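You operate a simulated robot arm through the tools that you are given. There is no shell and no other tool.

The job below is to be done with a simulated robot arm. You get a single attempt, and the scene is never put back.

## Task
Switch off the heat and take the joined strips out of the splicer.
Fine: the heat goes off first, both clamps end open, the strips lie on the table, still joined.

It is judged by the outcome, as a careful person would: the job done as asked, and still so three seconds after it is handed in. It fails if anything else is knocked over, pushed out of place, dropped, spilled or broken.

## Robot
A 7-joint arm with a two-finger parallel gripper, fixed in place. Base frame: the origin is at the foot of the arm, x ahead of it, y to its left, z up; the work surface is at about z = 850. Lengths are in mm, angles in degrees, forces in N, time in s.
With the tool pointing down near the work surface it reaches from about 420 to 900 mm from the base axis. Its first joint turns from -143.0 to 143.0 degrees. Payload 3 kg.
The tool frame sits at the grasp point between the pads (the TCP): z along the fingers, y along the line on which they close. The tips reach 30 mm beyond it. Largest opening 94 mm; finger width 28, thickness 10; the body of the gripper, 50 by 96 mm, starts 55 mm behind the TCP.
Orientation is that of the tool frame in the base frame, as [roll, pitch, yaw] about the fixed x, y, z axes, in that order (R = Rz(yaw) Ry(pitch) Rx(roll)). With the fingers straight down and closing along the base's y, the tool's x points along the base's -x, its y along +y and its z along -z.

## Interface
- The arm moves only by the tool send_rows. Its argument "rows" is one flat list of numbers, 7 for each row, row after row: the closure, from 0 (fully open) to 1 (shut), then the shift along the base's x, y, z in mm, then the turn, a rotation vector about the base's x, y, z in degrees. In form: [fingers, dx, dy, dz, rx, ry, rz, fingers, dx, dy, dz, rx, ry, rz, ...]. A call has 1 to 20 rows; each row shifts and turns the commanded pose from where the row before left it. Rows are played at 5 a second. More than 50 mm and 8.6 degrees between two rows, or a gripper value outside its range, and nothing of the call is played. A pose out of reach is approached as far as the arm can. The call stops where the force on the tool passes 40 N (or 10 N more than at its start, if that is more) or the arm is blocked; 0.2 s more then pass. Each finger travels about 72 mm/s and halts on what it meets, pressing with about 25 N; the grip force reading is that of the motor and also rises with nothing between the fingers. The clock runs only during rows and for 0.2 s after the last one: add rows that do not move to give the fingers time. It gives the time, the measured TCP pose, the force on the tool (base axes), the opening and the grip force at its end, in the units of the frame above (readings bear some noise), with the torque about the TCP (base axes, N m) and any sound that the robot's microphone picked up.
- Cameras (640 x 400 px; columns grow to the right, rows downward): "scene" is fixed at [50.4, 499.8, 1610.6]; the picture's right is [-0.63, -0.78, 0.00], its down [-0.46, 0.37, -0.81] and it looks along [0.63, -0.51, -0.59] (base axes); focal length 326 px, centre (320, 200). "wrist" rides on the gripper at [76, 14, -102] in the tool frame; the picture's right is [-0.18, 0.98, 0.00], its down [-0.75, -0.14, -0.64] and it looks along [-0.63, -0.12, 0.77] (tool axes); focal length 243 px, centre (320, 200). There is no depth. A picture from a camera that has moved, and an enlarged one, comes with that camera's place and axes in the base frame and with its lens.
- snapshot(camera): a new picture of that camera. It takes no simulated time.
- zoom(camera, box): a new picture of the part [left, top, right, bottom] of that camera's present view, enlarged. It takes no simulated time.
- sign_off(): hands the job in; it is judged then, once.

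Places have to be worked out from the pictures, the camera data and where the tool is seen. Open the gripper and draw the arm clear of the work before you hand the job in, unless the task says otherwise.

The tools are called after "Emit:" as name(argument=value, ...) on one line, values as JSON. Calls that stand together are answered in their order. send_rows: Moves the arm, as the interface text tells. Its arguments: {"type":"object","properties":{"rows":{"type":"array"}},"required":["rows"]} The other tools are called the same way: snapshot (camera) takes a picture; zoom (camera, box) takes an enlarged picture of a part of a camera's view; sign_off () hands the job in.

At the start:

```text
clock: 0.0
eef_pos: [658.8, -0.3, 1159.5]
ee_rot: [-180.0, 0.0, 180.0]
ft_force: [0.0, -0.2, 0.2]
torque: [0.0, 0.03, 0.0]
finger_gap: 94.2
gripper_force: 0.2
```

scene: 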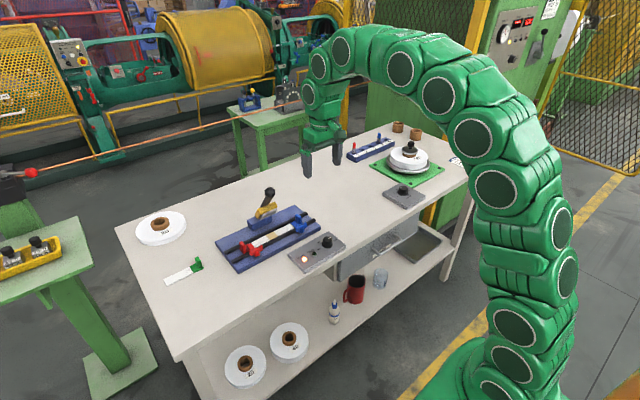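
wrist: 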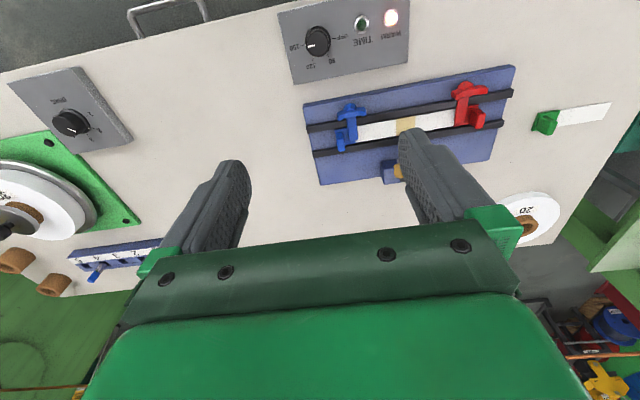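

I start by looking closely at the splicer and its control box in both cameras.

Emit:
zoom(camera="scene", box=[200, 170, 360, 280])

Emit:
zoom(camera="wrist", box=[270, 0, 530, 200])

```text
3.64 times, centred on (280, 225) of scene
camera zoom: at [50.4, 499.8, 1610.6], right [-0.63, -0.78, 0.0], down [-0.46, 0.37, -0.81], along [0.63, -0.51, -0.59], focal length 1186 px, centre (466, 109)
```

zoom: 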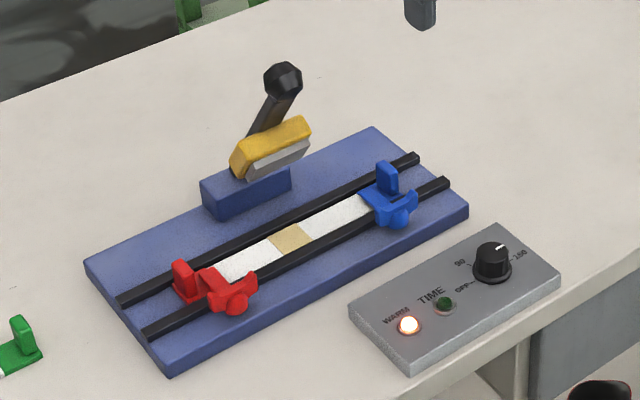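

```text
2.00 times, centred on (400, 100) of wrist
camera zoom: at [583.4, 13.6, 1262.9], right [0.18, 0.98, 0.0], down [0.75, -0.14, 0.64], along [0.63, -0.12, -0.77], focal length 485 px, centre (160, 400)
```

zoom: 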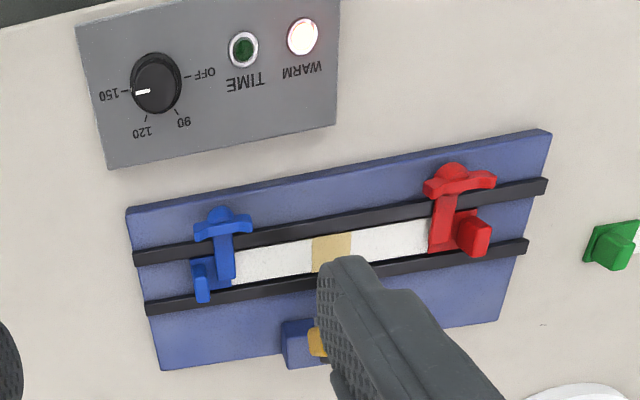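

The box next to the splicer has its WARM lamp on and its knob at 150. I zoom further on the clamps, the knob and the other items on the table before moving.

Emit:
zoom(camera="scene", box=[230, 205, 325, 265])

Emit:
zoom(camera="scene", box=[285, 225, 350, 275])

Emit:
zoom(camera="scene", box=[330, 110, 480, 220])

Emit:
zoom(camera="scene", box=[110, 190, 240, 300])

Emit:
zoom(camera="wrist", box=[430, 70, 520, 150])

Emit:
zoom(camera="wrist", box=[310, 80, 400, 160])

```text
6.67 times, centred on (278, 235) of scene
camera zoom: at [50.4, 499.8, 1610.6], right [-0.63, -0.78, 0.0], down [-0.46, 0.37, -0.81], along [0.63, -0.51, -0.59], focal length 2175 px, centre (603, -33)
```

zoom: 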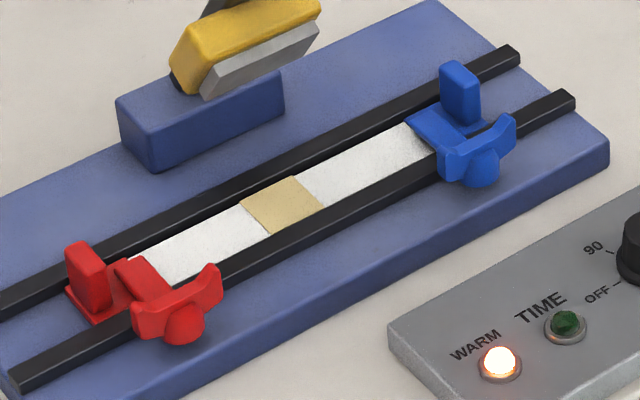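

```text
8.00 times, centred on (318, 250) of scene
camera zoom: at [50.4, 499.8, 1610.6], right [-0.63, -0.78, 0.0], down [-0.46, 0.37, -0.81], along [0.63, -0.51, -0.59], focal length 2610 px, centre (340, -200)
```

zoom: 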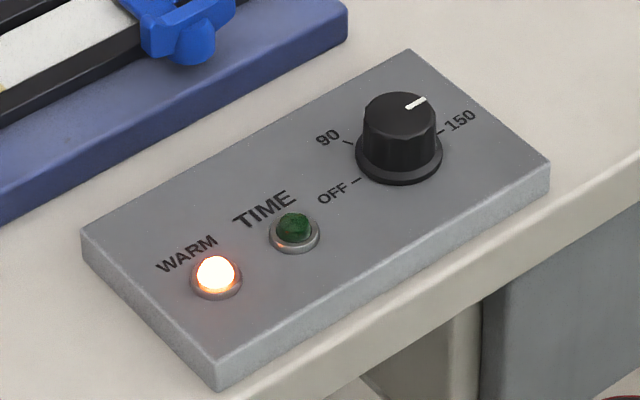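

```text
3.64 times, centred on (405, 165) of scene
camera zoom: at [50.4, 499.8, 1610.6], right [-0.63, -0.78, 0.0], down [-0.46, 0.37, -0.81], along [0.63, -0.51, -0.59], focal length 1186 px, centre (11, 327)
```

zoom: 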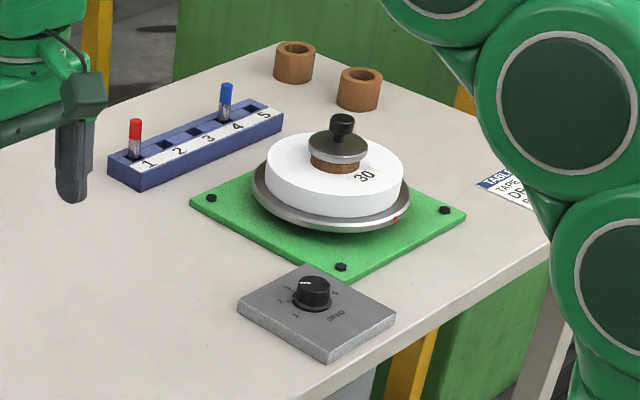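

```text
3.64 times, centred on (175, 245) of scene
camera zoom: at [50.4, 499.8, 1610.6], right [-0.63, -0.78, 0.0], down [-0.46, 0.37, -0.81], along [0.63, -0.51, -0.59], focal length 1186 px, centre (847, 36)
```

zoom: 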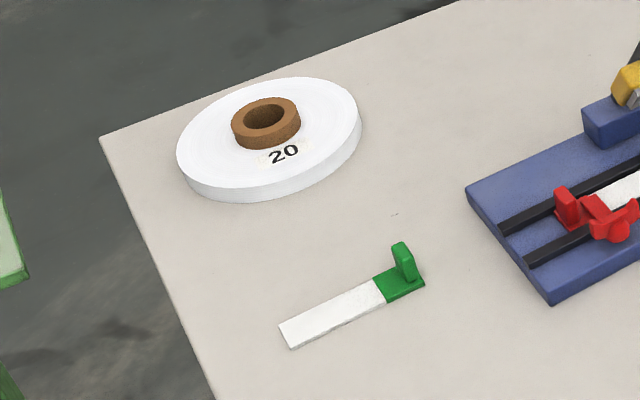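

```text
5.00 times, centred on (475, 110) of wrist
camera zoom: at [583.4, 13.6, 1262.9], right [0.18, 0.98, 0.0], down [0.75, -0.14, 0.64], along [0.63, -0.12, -0.77], focal length 1213 px, centre (-455, 650)
```

zoom: 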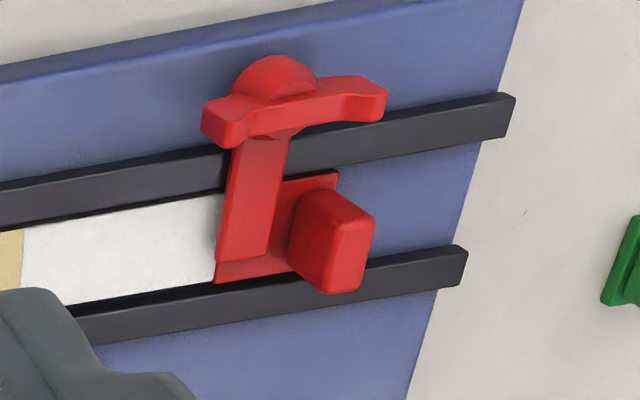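

```text
5.00 times, centred on (355, 120) of wrist
camera zoom: at [583.4, 13.6, 1262.9], right [0.18, 0.98, 0.0], down [0.75, -0.14, 0.64], along [0.63, -0.12, -0.77], focal length 1213 px, centre (145, 600)
```

zoom: 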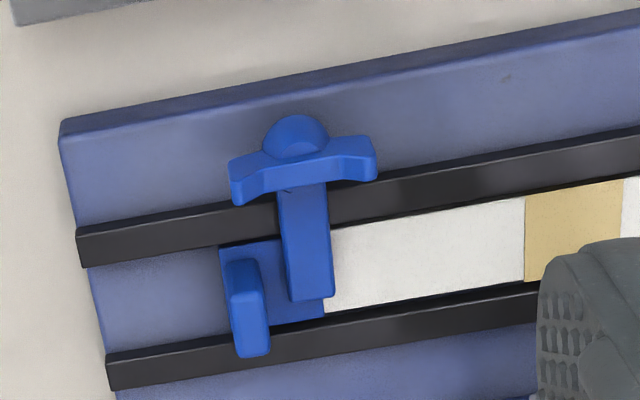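

The control box knob is at roughly (628, 2, ~900) and must go from 150, through 120 and 90, to OFF, which is counter-clockwise seen from above. I move down above it for a closer look.

Emit:
send_rows(rows=[0, -10, 1, -30, 0, 0, 0, 0, -10, 1, -30, 0, 0, 0, 0, -10, 0, -30, 0, 0, 0, 0, 0, 0, -30, 0, 0, 0, 0, 0, 0, -20, 0, 0, 0, 0, 0, 0, 0, 0, 0, 0])

Emit:
snapshot(camera="wrist")

Emit:
snapshot(camera="scene")

```text
clock: 1.4
eef_pos: [629.4, 0.6, 1016.5]
ee_rot: [179.9, 0.0, 179.9]
ft_force: [0.0, 0.4, -0.5]
torque: [0.01, 0.02, 0.03]
finger_gap: 94.4
gripper_force: 0.0
```

```text
taken
camera wrist: at [554.5, 15.0, 1121.4], right [0.18, 0.98, 0.0], down [0.75, -0.14, 0.64], along [0.63, -0.12, -0.77], focal length 243 px, centre (320, 200)
```

wrist: 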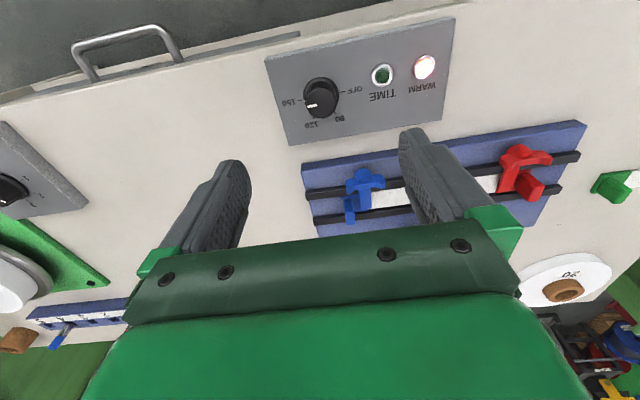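

```text
taken
```

scene: 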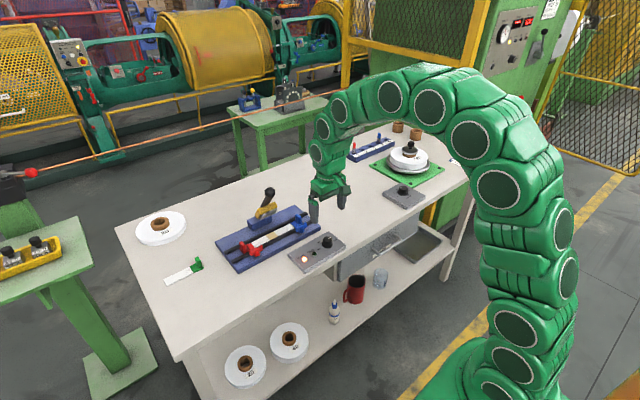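

Emit:
zoom(camera="wrist", box=[260, 15, 460, 140])

Emit:
zoom(camera="wrist", box=[340, 120, 560, 240])

Emit:
zoom(camera="scene", box=[285, 175, 355, 275])

```text
3.20 times, centred on (360, 78) of wrist
camera zoom: at [554.5, 15.0, 1121.4], right [0.18, 0.98, 0.0], down [0.75, -0.14, 0.64], along [0.63, -0.12, -0.77], focal length 776 px, centre (192, 592)
```

zoom: 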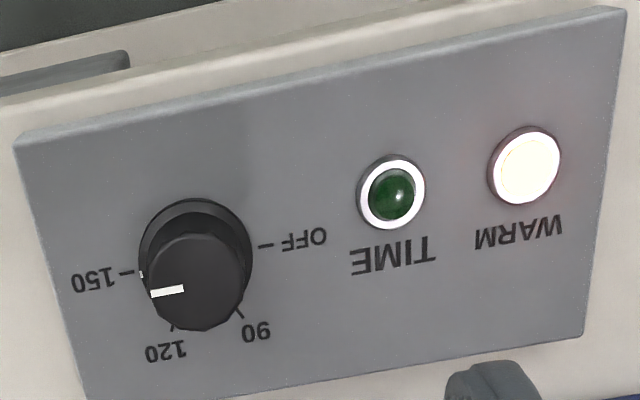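

```text
2.91 times, centred on (450, 180) of wrist
camera zoom: at [554.5, 15.0, 1121.4], right [0.18, 0.98, 0.0], down [0.75, -0.14, 0.64], along [0.63, -0.12, -0.77], focal length 706 px, centre (-58, 258)
```

zoom: 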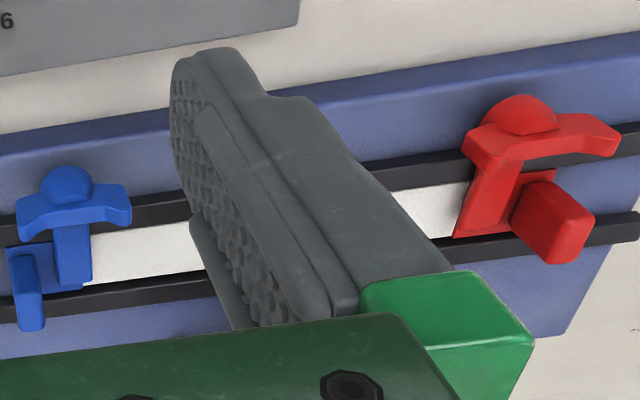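

```text
4.00 times, centred on (320, 225) of scene
camera zoom: at [50.4, 499.8, 1610.6], right [-0.63, -0.78, 0.0], down [-0.46, 0.37, -0.81], along [0.63, -0.51, -0.59], focal length 1305 px, centre (320, 100)
```

zoom: 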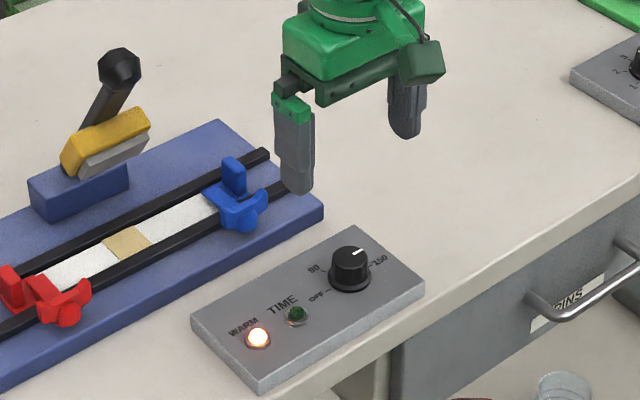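

The knob top is around (624.7, 3, 904) and the box top is about z 880. I turn the gripper −90° in the air, above the knob, so there is room for the full 180° counter-clockwise turn.

Emit:
send_rows(rows=[0, -4, 2, 0, 0, 0, -8.2, 0, 0, 0, 0, 0, 0, -8.2, 0, 0, 0, 0, 0, 0, -8.2, 0, 0, 0, 0, 0, 0, -8.2, 0, 0, 0, 0, 0, 0, -8.2, 0, 0, 0, 0, 0, 0, -8.2, 0, 0, 0, 0, 0, 0, -8.2, 0, 0, 0, 0, 0, 0, -8.2, 0, 0, 0, 0, 0, 0, -8.2, 0, 0, 0, 0, 0, 0, -8.2, 0, 0, 0, 0, 0, 0, -8.0, 0, 0, 0, 0, 0, 0, 0, 0, 0, 0, 0, 0, 0, 0])

Emit:
snapshot(camera="wrist")

Emit:
snapshot(camera="scene")

```text
clock: 4.2
eef_pos: [624.0, 3.6, 1018.9]
ee_rot: [180.0, 0.0, 89.9]
ft_force: [0.2, 0.1, -0.2]
torque: [0.02, 0.05, 0.0]
finger_gap: 94.0
gripper_force: 0.1
```

```text
taken
camera wrist: at [639.7, 79.2, 1122.9], right [0.98, -0.19, 0.0], down [-0.14, -0.75, 0.64], along [-0.12, -0.63, -0.77], focal length 243 px, centre (320, 200)
```

wrist: 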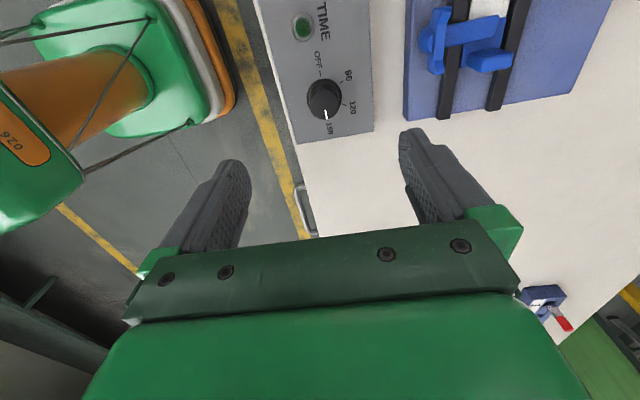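

```text
taken
```

scene: 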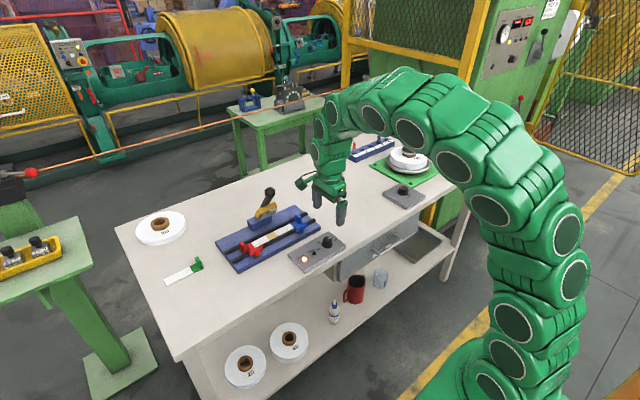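

The −90° yaw was reached cleanly. I zoom on the knob from this new angle to refine its centre.

Emit:
zoom(camera="wrist", box=[270, 50, 390, 140])

Emit:
zoom(camera="wrist", box=[400, 0, 540, 120])

```text
4.44 times, centred on (330, 95) of wrist
camera zoom: at [639.7, 79.2, 1122.9], right [0.98, -0.19, 0.0], down [-0.14, -0.75, 0.64], along [-0.12, -0.63, -0.77], focal length 1078 px, centre (276, 667)
```

zoom: 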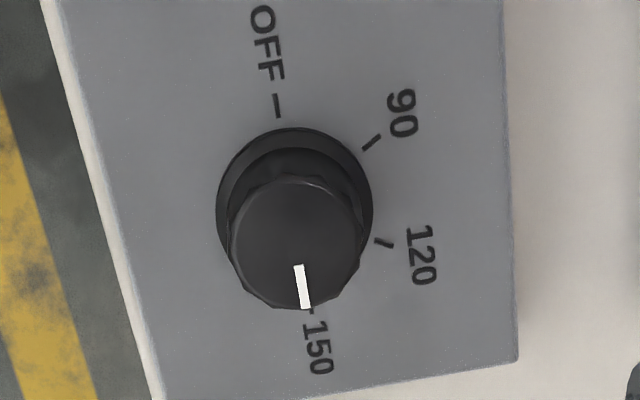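

```text
3.33 times, centred on (470, 60) of wrist
camera zoom: at [639.7, 79.2, 1122.9], right [0.98, -0.19, 0.0], down [-0.14, -0.75, 0.64], along [-0.12, -0.63, -0.77], focal length 809 px, centre (-180, 667)
```

zoom: 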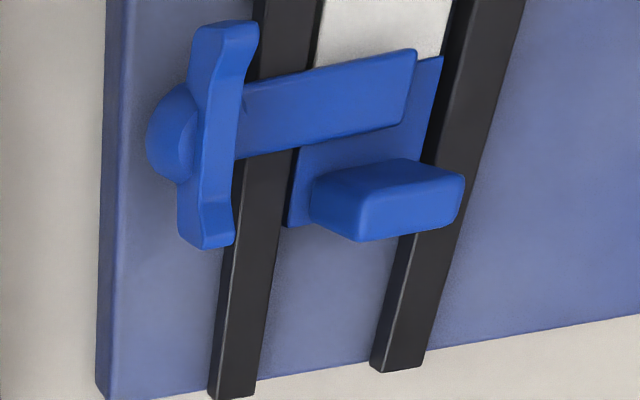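

From the two views with opposite biases, I put the knob axis near (629.4, 2.3) with its top around z 900. I shift there and descend until the tips are just above the knob, then check again.

Emit:
send_rows(rows=[0, 4.5, -0.7, -25, 0, 0, 0, 0, 0, 0, -25, 0, 0, 0, 0, 0, 0, -25, 0, 0, 0, 0, 0, 0, 0, 0, 0, 0])

Emit:
snapshot(camera="wrist")

Emit:
zoom(camera="scene", box=[285, 175, 365, 275])

```text
clock: 5.2
eef_pos: [630.4, 2.9, 944.5]
ee_rot: [180.0, -0.1, 90.0]
ft_force: [0.1, 0.3, 0.0]
torque: [-0.01, -0.01, -0.02]
finger_gap: 94.0
gripper_force: 0.1
```

```text
taken
camera wrist: at [645.5, 78.4, 1048.2], right [0.98, -0.18, 0.0], down [-0.14, -0.75, 0.64], along [-0.12, -0.63, -0.77], focal length 243 px, centre (320, 200)
```

wrist: 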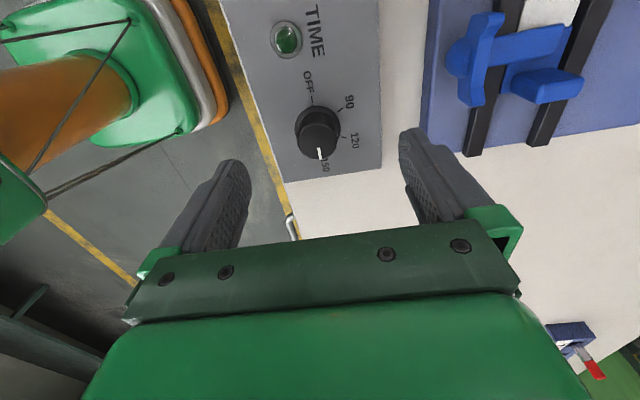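

```text
4.00 times, centred on (325, 225) of scene
camera zoom: at [50.4, 499.8, 1610.6], right [-0.63, -0.78, 0.0], down [-0.46, 0.37, -0.81], along [0.63, -0.51, -0.59], focal length 1305 px, centre (300, 100)
```

zoom: 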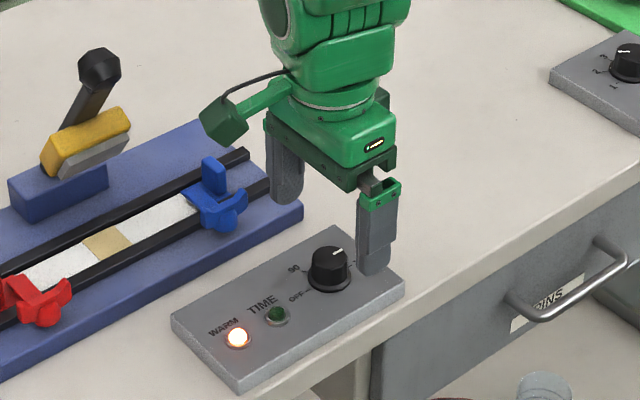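

Cross-checking the views, the knob axis comes out near (630, 1.5) and its top is lower than I first thought, z ≈ 880–890, since the box is only about 12 mm thick. I descend 30 mm more with the fingers open and look again.

Emit:
send_rows(rows=[0, 0.5, -1.3, -15, 0, 0, 0, 0, 0, 0, -15, 0, 0, 0, 0, 0, 0, 0, 0, 0, 0])

Emit:
zoom(camera="scene", box=[290, 205, 370, 275])

Emit:
zoom(camera="wrist", box=[180, 60, 480, 260])

```text
clock: 6.0
eef_pos: [630.1, 2.5, 914.8]
ee_rot: [180.0, 0.0, 89.9]
ft_force: [0.0, -0.1, 0.4]
torque: [-0.02, -0.04, 0.01]
finger_gap: 93.9
gripper_force: 0.2
```

```text
5.71 times, centred on (330, 240) of scene
camera zoom: at [50.4, 499.8, 1610.6], right [-0.63, -0.78, 0.0], down [-0.46, 0.37, -0.81], along [0.63, -0.51, -0.59], focal length 1864 px, centre (263, -29)
```

zoom: 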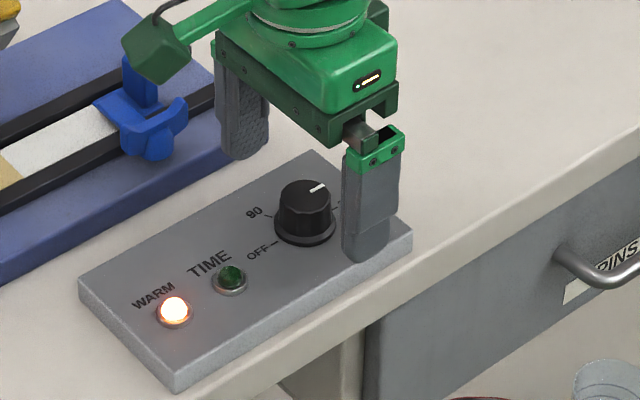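

```text
2.00 times, centred on (330, 160) of wrist
camera zoom: at [646.1, 77.9, 1018.3], right [0.98, -0.18, 0.0], down [-0.14, -0.75, 0.64], along [-0.12, -0.63, -0.77], focal length 485 px, centre (300, 280)
```

zoom: 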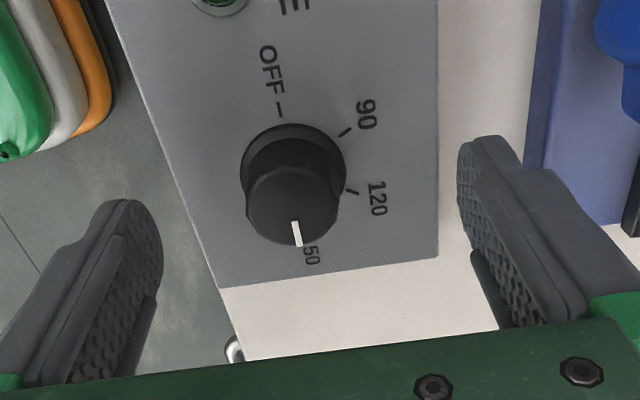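

The knob now sits nearly centred between the fingers; box top ≈ 865, knob top ≈ 885. I shift −1.8 mm in x, go down 13.5 mm and close gently on the knob.

Emit:
send_rows(rows=[0, -1.8, -0.5, -6, 0, 0, 0, 0, 0, 0, -7.5, 0, 0, 0, 0, 0, 0, 0, 0, 0, 0, 0.5, 0, 0, 0, 0, 0, 0, 0.6, 0, 0, 0, 0, 0, 0])

Emit:
zoom(camera="wrist", box=[180, 60, 480, 260])

Emit:
zoom(camera="scene", box=[290, 205, 370, 275])

```text
clock: 7.2
eef_pos: [629.0, 0.7, 900.9]
ee_rot: [-179.9, 0.1, 90.0]
ft_force: [0.2, 0.2, -0.9]
torque: [-0.01, 0.04, 0.02]
finger_gap: 37.6
gripper_force: 0.0
```

```text
2.00 times, centred on (330, 160) of wrist
camera zoom: at [644.5, 77.7, 1004.8], right [0.98, -0.18, 0.0], down [-0.14, -0.75, 0.64], along [-0.12, -0.63, -0.77], focal length 485 px, centre (300, 280)
```

zoom: 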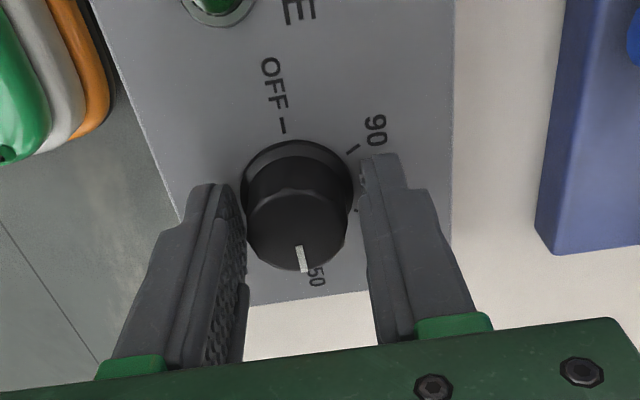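

```text
5.71 times, centred on (330, 240) of scene
camera zoom: at [50.4, 499.8, 1610.6], right [-0.63, -0.78, 0.0], down [-0.46, 0.37, -0.81], along [0.63, -0.51, -0.59], focal length 1864 px, centre (263, -29)
```

zoom: 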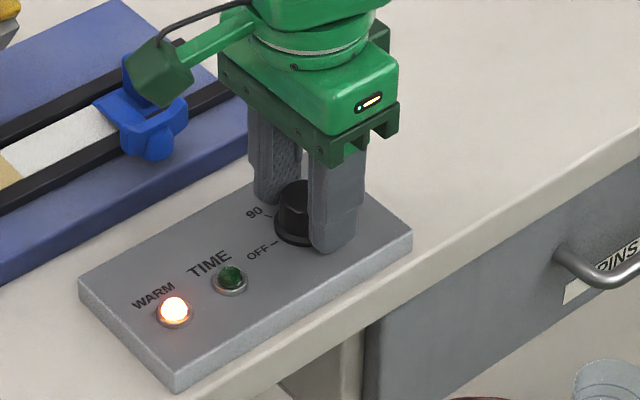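

The knob is about 1–2 mm off centre toward the base-side finger; I correct by (−1.5, −1.2) mm and close on it.

Emit:
send_rows(rows=[0.6, -1.5, -1.2, 0, 0, 0, 0, 0.65, 0, 0, 0, 0, 0, 0, 0.7, 0, 0, 0, 0, 0, 0, 0.75, 0, 0, 0, 0, 0, 0, 0.8, 0, 0, 0, 0, 0, 0, 0.8, 0, 0, 0, 0, 0, 0])

Emit:
zoom(camera="wrist", box=[180, 60, 480, 260])

```text
clock: 8.6
eef_pos: [627.0, -0.8, 900.9]
ee_rot: [179.8, 0.0, 90.0]
ft_force: [18.1, -1.8, -3.1]
torque: [-0.13, -0.6, -0.05]
finger_gap: 29.4
gripper_force: 44.9
```

```text
2.00 times, centred on (330, 160) of wrist
camera zoom: at [643.4, 76.2, 1005.0], right [0.98, -0.18, 0.0], down [-0.14, -0.75, 0.64], along [-0.12, -0.63, -0.77], focal length 485 px, centre (300, 280)
```

zoom: 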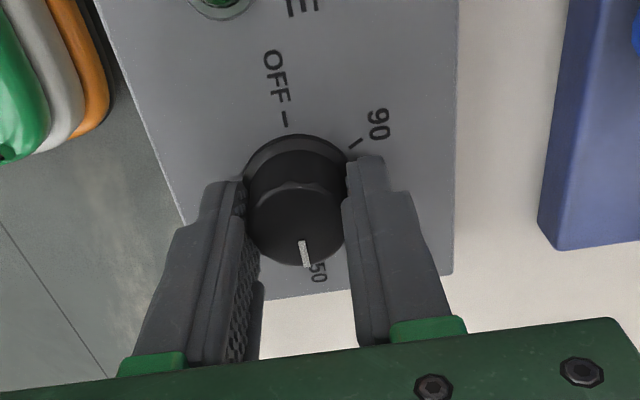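

The grip is on, but there is an 18 N sideways push along +x, so the tool is a bit too far toward −x. I shift +1 mm to relieve it before turning.

Emit:
send_rows(rows=[0.8, 0.6, 0, 0, 0, 0, 0, 0.8, 0.4, 0, 0, 0, 0, 0, 0.8, 0, 0, 0, 0, 0, 0])

```text
clock: 9.4
eef_pos: [626.9, -1.3, 901.6]
ee_rot: [179.9, 0.0, 90.0]
ft_force: [22.3, 0.6, 2.0]
torque: [0.02, -0.7, -0.02]
finger_gap: 29.4
gripper_force: 45.2
```

The force rose slightly rather than falling, so I test the other direction, −2.5 mm.

Emit:
send_rows(rows=[0.8, -1, 0, 0, 0, 0, 0, 0.8, -1, 0, 0, 0, 0, 0, 0.8, -0.5, 0, 0, 0, 0, 0, 0.8, 0, 0, 0, 0, 0, 0])

```text
clock: 9.9
eef_pos: [628.3, -0.1, 901.7]
ee_rot: [179.8, -0.1, 90.0]
ft_force: [6.6, 1.3, -5.3]
torque: [0.27, -0.14, -0.01]
finger_gap: 29.5
gripper_force: 45.2
stopped in row 2: the force on the tool passed its limit at 42 N (the readings are from after the stop); the commanded pose is now the measured one
```

The stop re-zeroed the command at about (628.3, −0.1) and the side force fell to 6.6 N, which is fine. Now I turn the knob counter-clockwise in steps, watching force and torque.

Emit:
send_rows(rows=[0.8, 0.3, 0, 0, 0, 0, 5, 0.8, 0, 0, 0, 0, 0, 8, 0.8, 0, 0, 0, 0, 0, 8, 0.8, 0, 0, 0, 0, 0, 8, 0.8, 0, 0, 0, 0, 0, 0])

Emit:
zoom(camera="wrist", box=[180, 60, 480, 260])

Emit:
zoom(camera="scene", box=[290, 205, 370, 275])

```text
clock: 11.1
eef_pos: [628.9, 0.4, 901.4]
ee_rot: [179.6, 0.0, 119.1]
ft_force: [17.0, -2.3, -8.1]
torque: [0.05, -0.41, 0.02]
finger_gap: 29.3
gripper_force: 44.3
```

```text
2.00 times, centred on (330, 160) of wrist
camera zoom: at [605.1, 73.6, 1005.2], right [0.95, 0.32, 0.0], down [0.24, -0.73, 0.64], along [0.21, -0.61, -0.77], focal length 485 px, centre (300, 280)
```

zoom: 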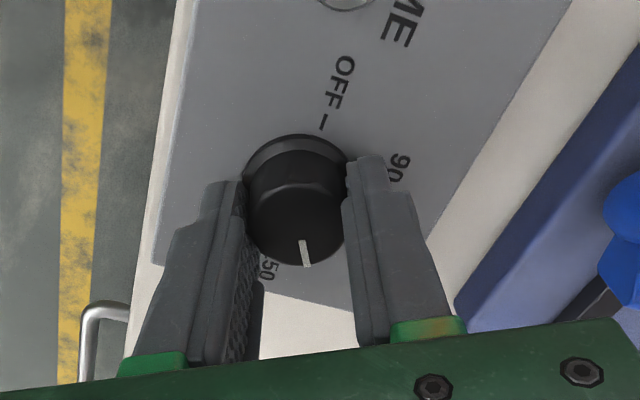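

```text
5.71 times, centred on (330, 240) of scene
camera zoom: at [50.4, 499.8, 1610.6], right [-0.63, -0.78, 0.0], down [-0.46, 0.37, -0.81], along [0.63, -0.51, -0.59], focal length 1864 px, centre (263, -29)
```

zoom: 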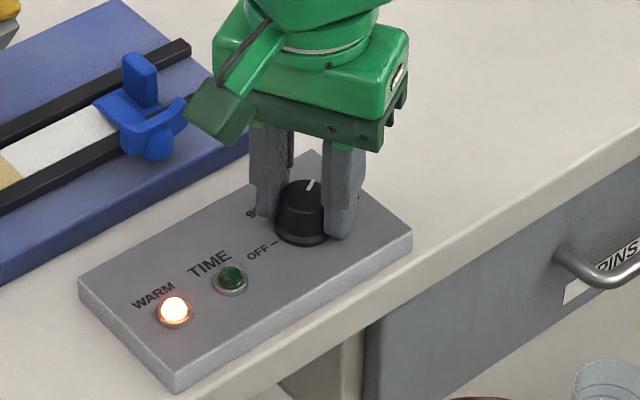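

The knob follows the fingers (the pointer turned 29°) and the box has not moved. I continue turning in chunks, nudging +x slightly to relieve the side force.

Emit:
send_rows(rows=[0.8, 0.7, 0, 0, 0, 0, 0, 0.8, 0, 0, 0, 0, 0, 8, 0.8, 0, 0, 0, 0, 0, 8, 0.8, 0, 0, 0, 0, 0, 8, 0.8, 0, 0, 0, 0, 0, 7, 0.8, 0, 0, 0, 0, 0, 0])

```text
clock: 12.3
eef_pos: [629.4, -0.0, 902.3]
ee_rot: [179.8, 0.1, 147.9]
ft_force: [4.8, 0.8, -5.7]
torque: [0.12, 0.06, 0.04]
finger_gap: 29.4
gripper_force: 44.7
stopped in row 5: the force on the tool passed its limit at 42 N (the readings are from after the stop); the commanded pose is now the measured one
```

The call stopped on side force at yaw 148° and the reset relieved it. I check the view, then continue in small chunks so I can read and relieve the side force as I go.

Emit:
send_rows(rows=[0.8, 0, 0, 0, 0, 0, 4, 0.8, 0, 0, 0, 0, 0, 4, 0.8, 0, 0, 0, 0, 0, 0])

Emit:
zoom(camera="wrist", box=[180, 60, 480, 260])

Emit:
zoom(camera="scene", box=[290, 205, 370, 275])

```text
clock: 13.1
eef_pos: [629.8, 0.7, 902.9]
ee_rot: [179.8, 0.0, 156.1]
ft_force: [12.6, 14.3, -7.9]
torque: [0.72, -0.02, -0.07]
finger_gap: 29.1
gripper_force: 45.0
```

```text
2.00 times, centred on (330, 160) of wrist
camera zoom: at [566.8, 44.6, 1005.3], right [0.57, 0.82, 0.01], down [0.63, -0.44, 0.64], along [0.53, -0.36, -0.77], focal length 485 px, centre (300, 280)
```

zoom: 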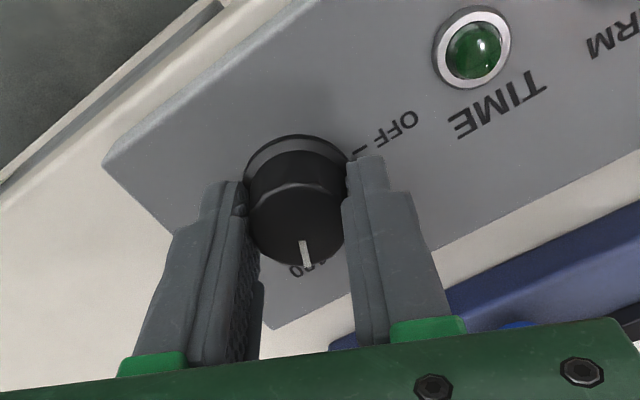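

```text
5.71 times, centred on (330, 240) of scene
camera zoom: at [50.4, 499.8, 1610.6], right [-0.63, -0.78, 0.0], down [-0.46, 0.37, -0.81], along [0.63, -0.51, -0.59], focal length 1864 px, centre (263, -29)
```

zoom: 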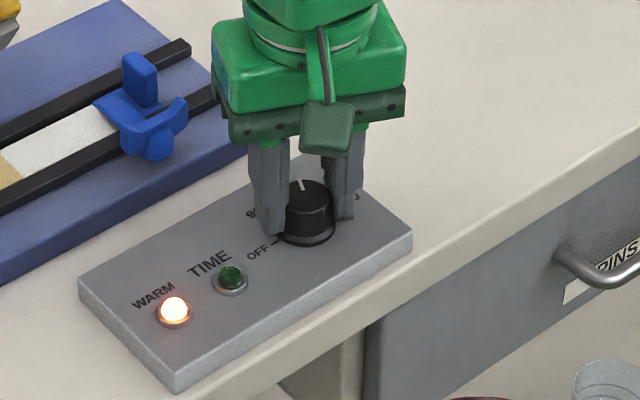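

The pointer keeps following and the box stays put. I continue with a small relief shift along the reading (+x, +y).

Emit:
send_rows(rows=[0.8, 0.5, 0.6, 0, 0, 0, 4, 0.8, 0, 0, 0, 0, 0, 6, 0.8, 0, 0, 0, 0, 0, 6, 0.8, 0, 0, 0, 0, 0, 0])

```text
clock: 14.1
eef_pos: [630.0, 0.8, 901.4]
ee_rot: [179.6, 0.0, 172.0]
ft_force: [14.8, 15.6, -19.5]
torque: [0.42, -0.63, -0.04]
finger_gap: 28.7
gripper_force: 45.6
```

Side and downward loads are building; I relieve them along the reading and keep turning.

Emit:
send_rows(rows=[0.8, 0.6, 0.6, -0.8, 0, 0, 0, 0.8, 0, 0, 0, 0, 0, 6, 0.8, 0, 0, 0, 0, 0, 6, 0.8, 0, 0, 0, 0, 0, 0])

```text
clock: 15.1
eef_pos: [629.7, 1.4, 901.7]
ee_rot: [179.8, 0.1, -176.0]
ft_force: [-3.0, 2.3, 1.7]
torque: [0.21, -0.11, 0.05]
finger_gap: 29.2
gripper_force: 45.3
```

Forces are near zero now at yaw −176° (94° turned). I go on turning another 20°.

Emit:
send_rows(rows=[0.8, 0, 0, 0, 0, 0, 7, 0.8, 0, 0, 0, 0, 0, 7, 0.8, 0, 0, 0, 0, 0, 6, 0.8, 0, 0, 0, 0, 0, 0])

Emit:
zoom(camera="wrist", box=[180, 60, 480, 260])

```text
clock: 16.1
eef_pos: [629.4, 2.4, 901.4]
ee_rot: [179.7, 0.0, -155.9]
ft_force: [-8.5, 7.2, 11.2]
torque: [0.16, 0.34, 0.0]
finger_gap: 29.0
gripper_force: 45.0
```

```text
2.00 times, centred on (330, 160) of wrist
camera zoom: at [555.9, -15.8, 1005.4], right [-0.23, 0.97, 0.0], down [0.75, 0.18, 0.64], along [0.62, 0.15, -0.77], focal length 485 px, centre (300, 280)
```

zoom: 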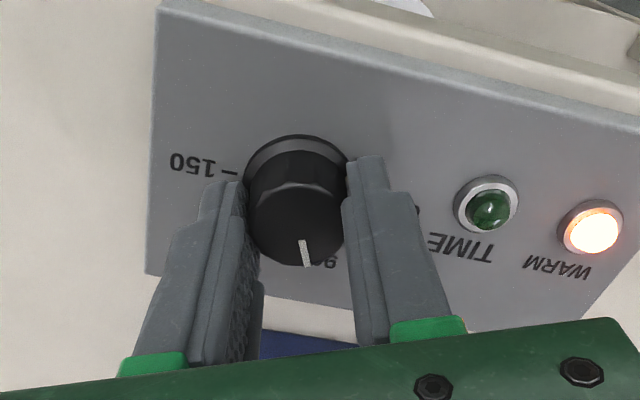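

Still turning together, with the pointer near 90. I relieve slightly and turn another 20°.

Emit:
send_rows(rows=[0.8, -0.4, 0.3, 0.4, 0, 0, 7, 0.8, 0, 0, 0, 0, 0, 7, 0.8, 0, 0, 0, 0, 0, 6, 0.8, 0, 0, 0, 0, 0, 0])

```text
clock: 17.1
eef_pos: [629.8, 2.5, 901.8]
ee_rot: [179.7, 0.1, -136.0]
ft_force: [-10.4, 12.1, 8.0]
torque: [0.69, 0.08, -0.03]
finger_gap: 29.1
gripper_force: 45.3
```

Emit:
send_rows(rows=[0.8, -0.5, 0.6, 0.4, 0, 0, 7, 0.8, 0, 0, 0, 0, 0, 7, 0.8, 0, 0, 0, 0, 0, 6, 0.8, 0, 0, 0, 0, 0, 0])

Emit:
zoom(camera="wrist", box=[180, 60, 480, 260])

Emit:
zoom(camera="scene", box=[290, 205, 370, 275])

```text
clock: 18.1
eef_pos: [627.6, 3.8, 900.9]
ee_rot: [179.7, 0.0, -115.8]
ft_force: [6.4, 28.0, -7.0]
torque: [0.73, -0.15, 0.0]
finger_gap: 29.1
gripper_force: 45.3
```

```text
2.00 times, centred on (330, 160) of wrist
camera zoom: at [584.6, -58.9, 1005.4], right [-0.8, 0.6, 0.01], down [0.46, 0.61, 0.64], along [0.38, 0.52, -0.77], focal length 485 px, centre (300, 280)
```

zoom: 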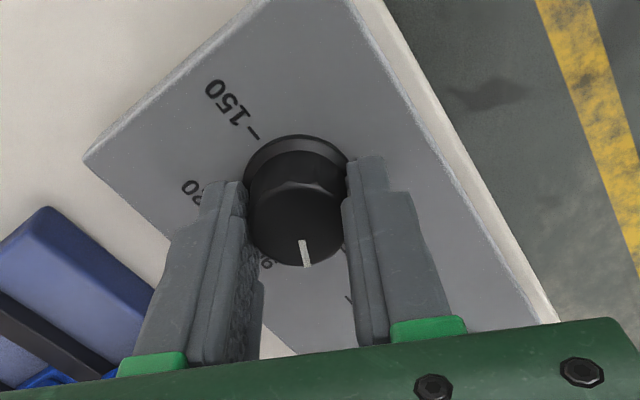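

```text
5.71 times, centred on (330, 240) of scene
camera zoom: at [50.4, 499.8, 1610.6], right [-0.63, -0.78, 0.0], down [-0.46, 0.37, -0.81], along [0.63, -0.51, -0.59], focal length 1864 px, centre (263, -29)
```

zoom: 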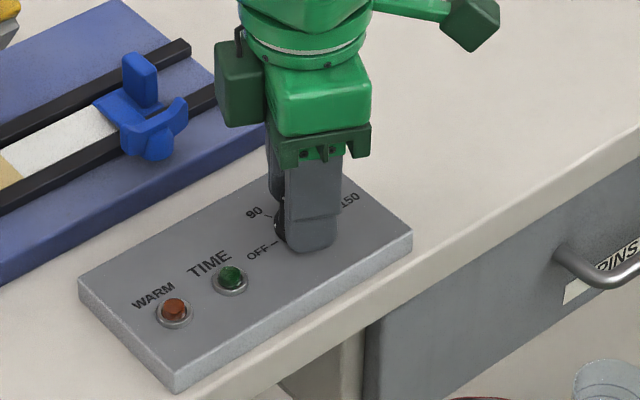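

The WARM lamp has just gone out. I relieve the +y load and turn the remaining ~26° so the pointer sits squarely on OFF.

Emit:
send_rows(rows=[0.8, 0.3, 1.2, -0.2, 0, 0, 0, 0.8, 0, 0.2, 0, 0, 0, 6, 0.8, 0, 0, 0, 0, 0, 6, 0.8, 0, 0, 0, 0, 0, 0])

```text
clock: 19.1
eef_pos: [629.0, 3.7, 902.5]
ee_rot: [179.6, -0.1, -104.0]
ft_force: [-18.6, 8.8, 13.7]
torque: [0.43, 0.57, -0.03]
finger_gap: 29.1
gripper_force: 45.3
```

Emit:
send_rows(rows=[0.8, -0.9, 0.4, 0.6, 0, 0, 0, 0.8, 0, 0, 0, 0, 0, 6, 0.8, 0, 0, 0, 0, 0, 6, 0.8, 0, 0, 0, 0, 0, 0])

Emit:
zoom(camera="wrist", box=[180, 60, 480, 260])

```text
clock: 20.1
eef_pos: [627.5, 4.2, 901.8]
ee_rot: [179.5, 0.1, -91.9]
ft_force: [-5.3, -16.6, -23.3]
torque: [0.05, 0.1, 0.05]
finger_gap: 29.2
gripper_force: 45.1
```

```text
2.00 times, centred on (330, 160) of wrist
camera zoom: at [613.4, -71.8, 1005.6], right [-0.98, 0.22, 0.01], down [0.17, 0.75, 0.64], along [0.13, 0.63, -0.77], focal length 485 px, centre (300, 280)
```

zoom: 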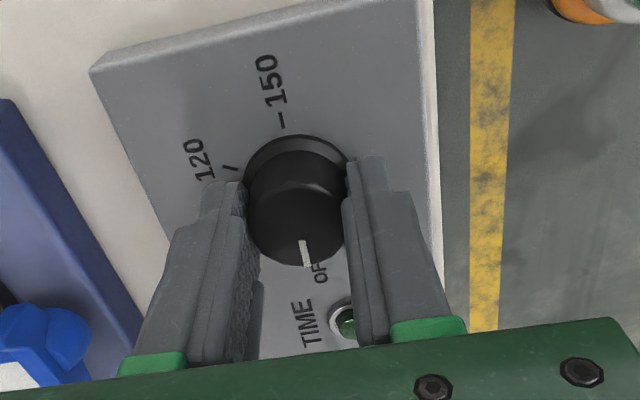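

The pointer is at OFF within a couple of degrees. I finish the last 2°, relieve the load, then open the fingers.

Emit:
send_rows(rows=[0.8, -0.2, -0.7, -0.8, 0, 0, 2, 0.8, 0, 0, 0, 0, 0, 0, 0.6, 0, 0, 0, 0, 0, 0, 0.4, 0, 0, 0, 0, 0, 0, 0.2, 0, 0, 0, 0, 0, 0, 0.0, 0, 0, 0, 0, 0, 0, 0.0, 0, 0, 0, 0, 0, 0])

Emit:
zoom(camera="wrist", box=[180, 60, 480, 260])

Emit:
zoom(camera="scene", box=[290, 205, 370, 275])

```text
clock: 21.7
eef_pos: [628.1, 3.9, 901.8]
ee_rot: [179.7, -0.1, -90.0]
ft_force: [-0.2, -0.6, 0.1]
torque: [0.03, 0.0, -0.01]
finger_gap: 94.2
gripper_force: 0.0
```

```text
2.00 times, centred on (330, 160) of wrist
camera zoom: at [615.8, -71.8, 1005.0], right [-0.98, 0.18, 0.01], down [0.14, 0.75, 0.64], along [0.11, 0.63, -0.77], focal length 485 px, centre (300, 280)
```

zoom: 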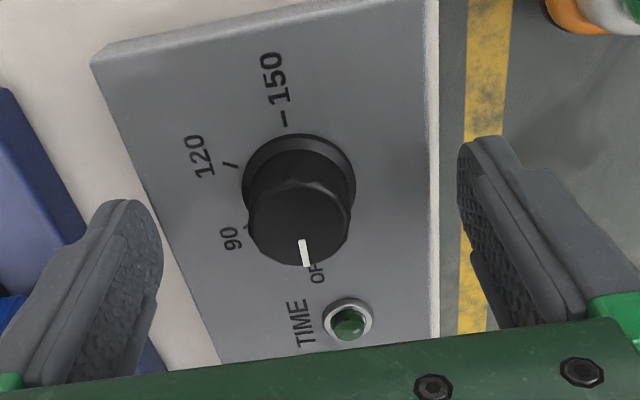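

```text
5.71 times, centred on (330, 240) of scene
camera zoom: at [50.4, 499.8, 1610.6], right [-0.63, -0.78, 0.0], down [-0.46, 0.37, -0.81], along [0.63, -0.51, -0.59], focal length 1864 px, centre (263, -29)
```

zoom: 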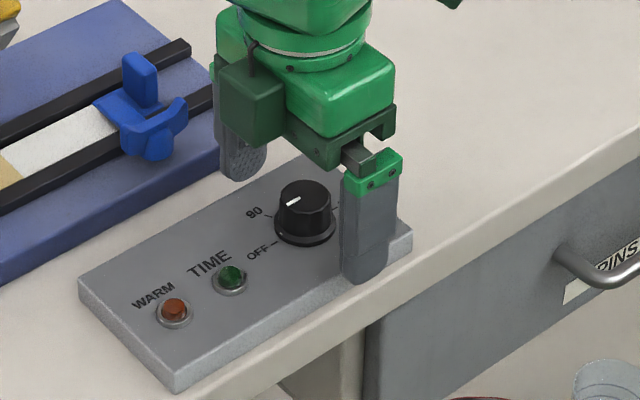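

The heat is off: the pointer is on OFF and the WARM lamp is dark. I lift straight up and move over toward the blue clamp to study how the clamps work from the −y side.

Emit:
send_rows(rows=[0, 0, 0, 20, 0, 0, 0, 0, 0, 0, 30, 0, 0, 0, 0, 0, 0, 40, 0, 0, 0, 0, 30, 5, 20, 0, 0, 0, 0, 35, 10, 0, 0, 0, 0, 0, 35, 10, 0, 0, 0, 0, 0, 0, 0, 0, 0, 0, 0])

Emit:
snapshot(camera="wrist")

Emit:
snapshot(camera="scene")

```text
clock: 23.3
eef_pos: [727.7, 31.9, 1011.0]
ee_rot: [179.7, 0.0, -90.1]
ft_force: [0.0, 0.5, 0.3]
torque: [-0.01, 0.0, -0.01]
finger_gap: 93.9
gripper_force: 0.0
```

```text
taken
camera wrist: at [714.5, -45.0, 1115.0], right [-0.98, 0.18, 0.01], down [0.14, 0.75, 0.64], along [0.11, 0.63, -0.77], focal length 243 px, centre (320, 200)
```

wrist: 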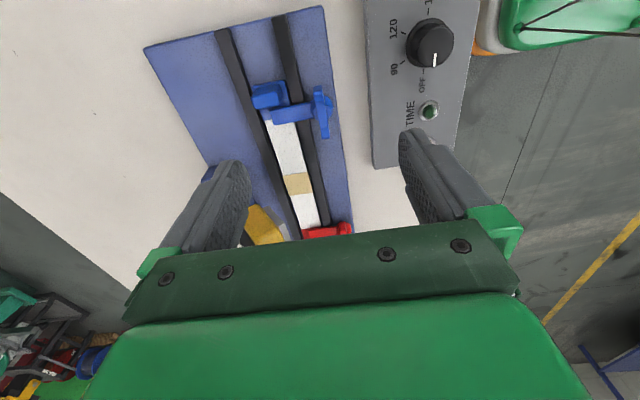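

```text
taken
```

scene: 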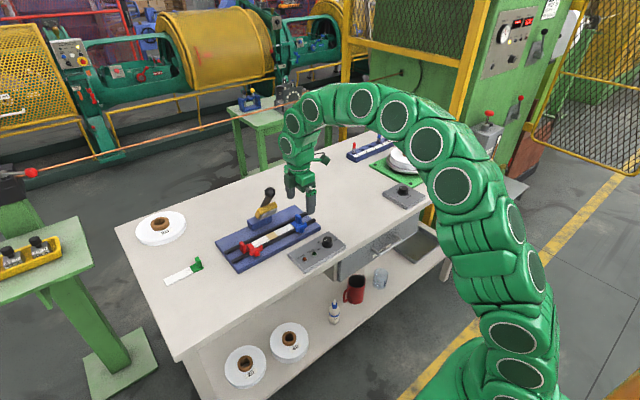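

Emit:
zoom(camera="wrist", box=[240, 70, 350, 150])

Emit:
zoom(camera="scene", box=[230, 225, 280, 265])

Emit:
zoom(camera="wrist", box=[140, 0, 360, 250])

```text
5.00 times, centred on (295, 110) of wrist
camera zoom: at [714.5, -45.0, 1115.0], right [-0.98, 0.18, 0.01], down [0.14, 0.75, 0.64], along [0.11, 0.63, -0.77], focal length 1213 px, centre (445, 650)
```

zoom: 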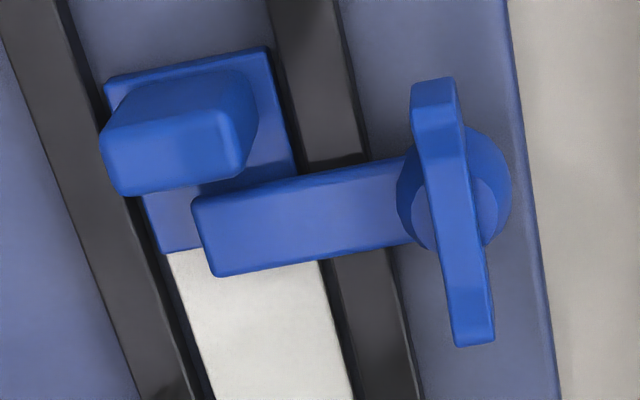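

```text
10.00 times, centred on (255, 245) of scene
camera zoom: at [50.4, 499.8, 1610.6], right [-0.63, -0.78, 0.0], down [-0.46, 0.37, -0.81], along [0.63, -0.51, -0.59], focal length 3262 px, centre (970, -250)
```

zoom: 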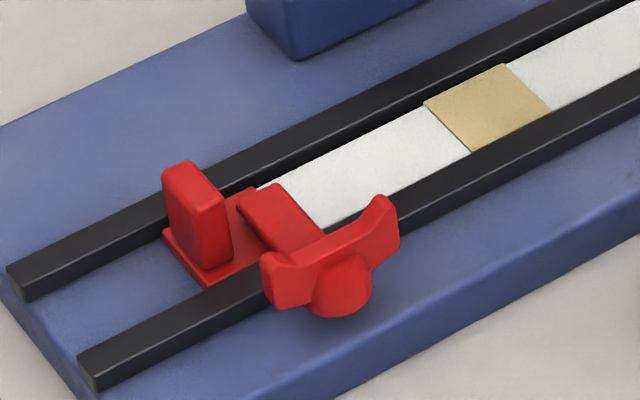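

```text
1.60 times, centred on (250, 125) of wrist
camera zoom: at [714.5, -45.0, 1115.0], right [-0.98, 0.18, 0.01], down [0.14, 0.75, 0.64], along [0.11, 0.63, -0.77], focal length 388 px, centre (432, 320)
```

zoom: 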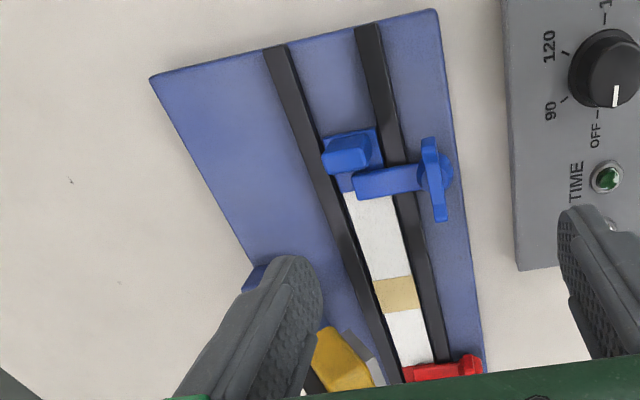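

Zoomed in, each clamp looks like a hub with a wing handle on top (wing along y), with an arm that reaches from the hub over the near rail onto the strip's end plate. It looks like a turn clamp about a vertical axis. I tilt the tool to get a low-angle side view and check heights before touching it.

Emit:
send_rows(rows=[0, 0, -10, -5, 7, 0, 0, 0, 0, -10, -5, 7, 0, 0, 0, 0, -10, -5, 7, 0, 0, 0, 0, -10, -10, 7, 0, 0, 0, 0, -5, -10, 7, 0, 0, 0, 0, 0, 0, 0, 0, 0])

Emit:
snapshot(camera="wrist")

```text
clock: 24.7
eef_pos: [729.1, -17.3, 977.6]
ee_rot: [179.8, 35.0, -90.0]
ft_force: [-0.7, 0.1, 0.1]
torque: [0.0, -0.04, -0.03]
finger_gap: 94.1
gripper_force: 0.0
```

```text
taken
camera wrist: at [716.6, -137.9, 1018.5], right [-0.98, 0.15, 0.11], down [0.14, 0.25, 0.96], along [0.11, 0.96, -0.27], focal length 243 px, centre (320, 200)
```

wrist: 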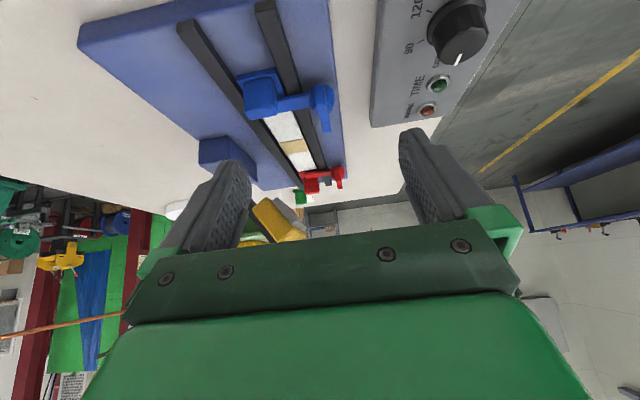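

Emit:
zoom(camera="wrist", box=[230, 60, 350, 140])

Emit:
zoom(camera="wrist", box=[190, 130, 360, 250])

```text
5.00 times, centred on (290, 100) of wrist
camera zoom: at [716.6, -137.9, 1018.5], right [-0.98, 0.15, 0.11], down [0.14, 0.25, 0.96], along [0.11, 0.96, -0.27], focal length 1213 px, centre (470, 700)
```

zoom: 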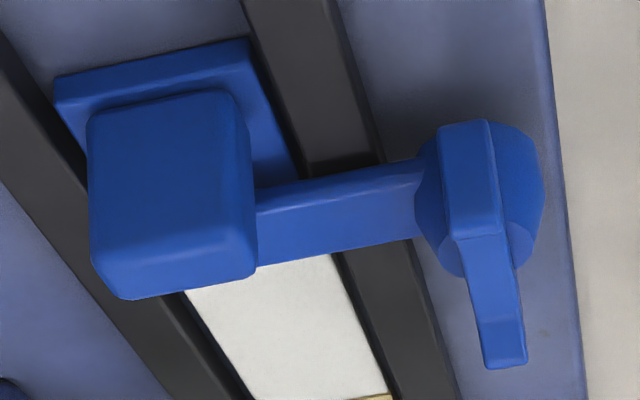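

```text
3.33 times, centred on (275, 190) of wrist
camera zoom: at [716.6, -137.9, 1018.5], right [-0.98, 0.15, 0.11], down [0.14, 0.25, 0.96], along [0.11, 0.96, -0.27], focal length 809 px, centre (470, 233)
```

zoom: 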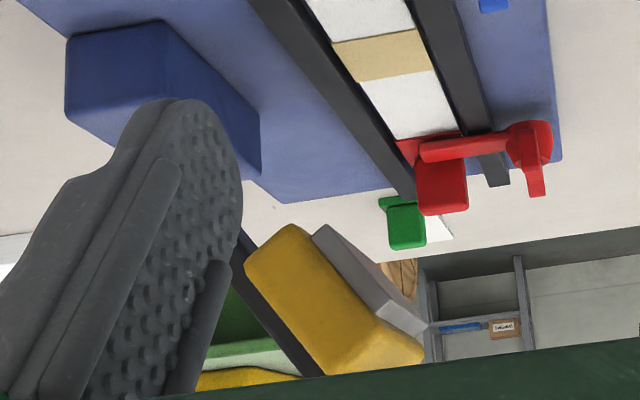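

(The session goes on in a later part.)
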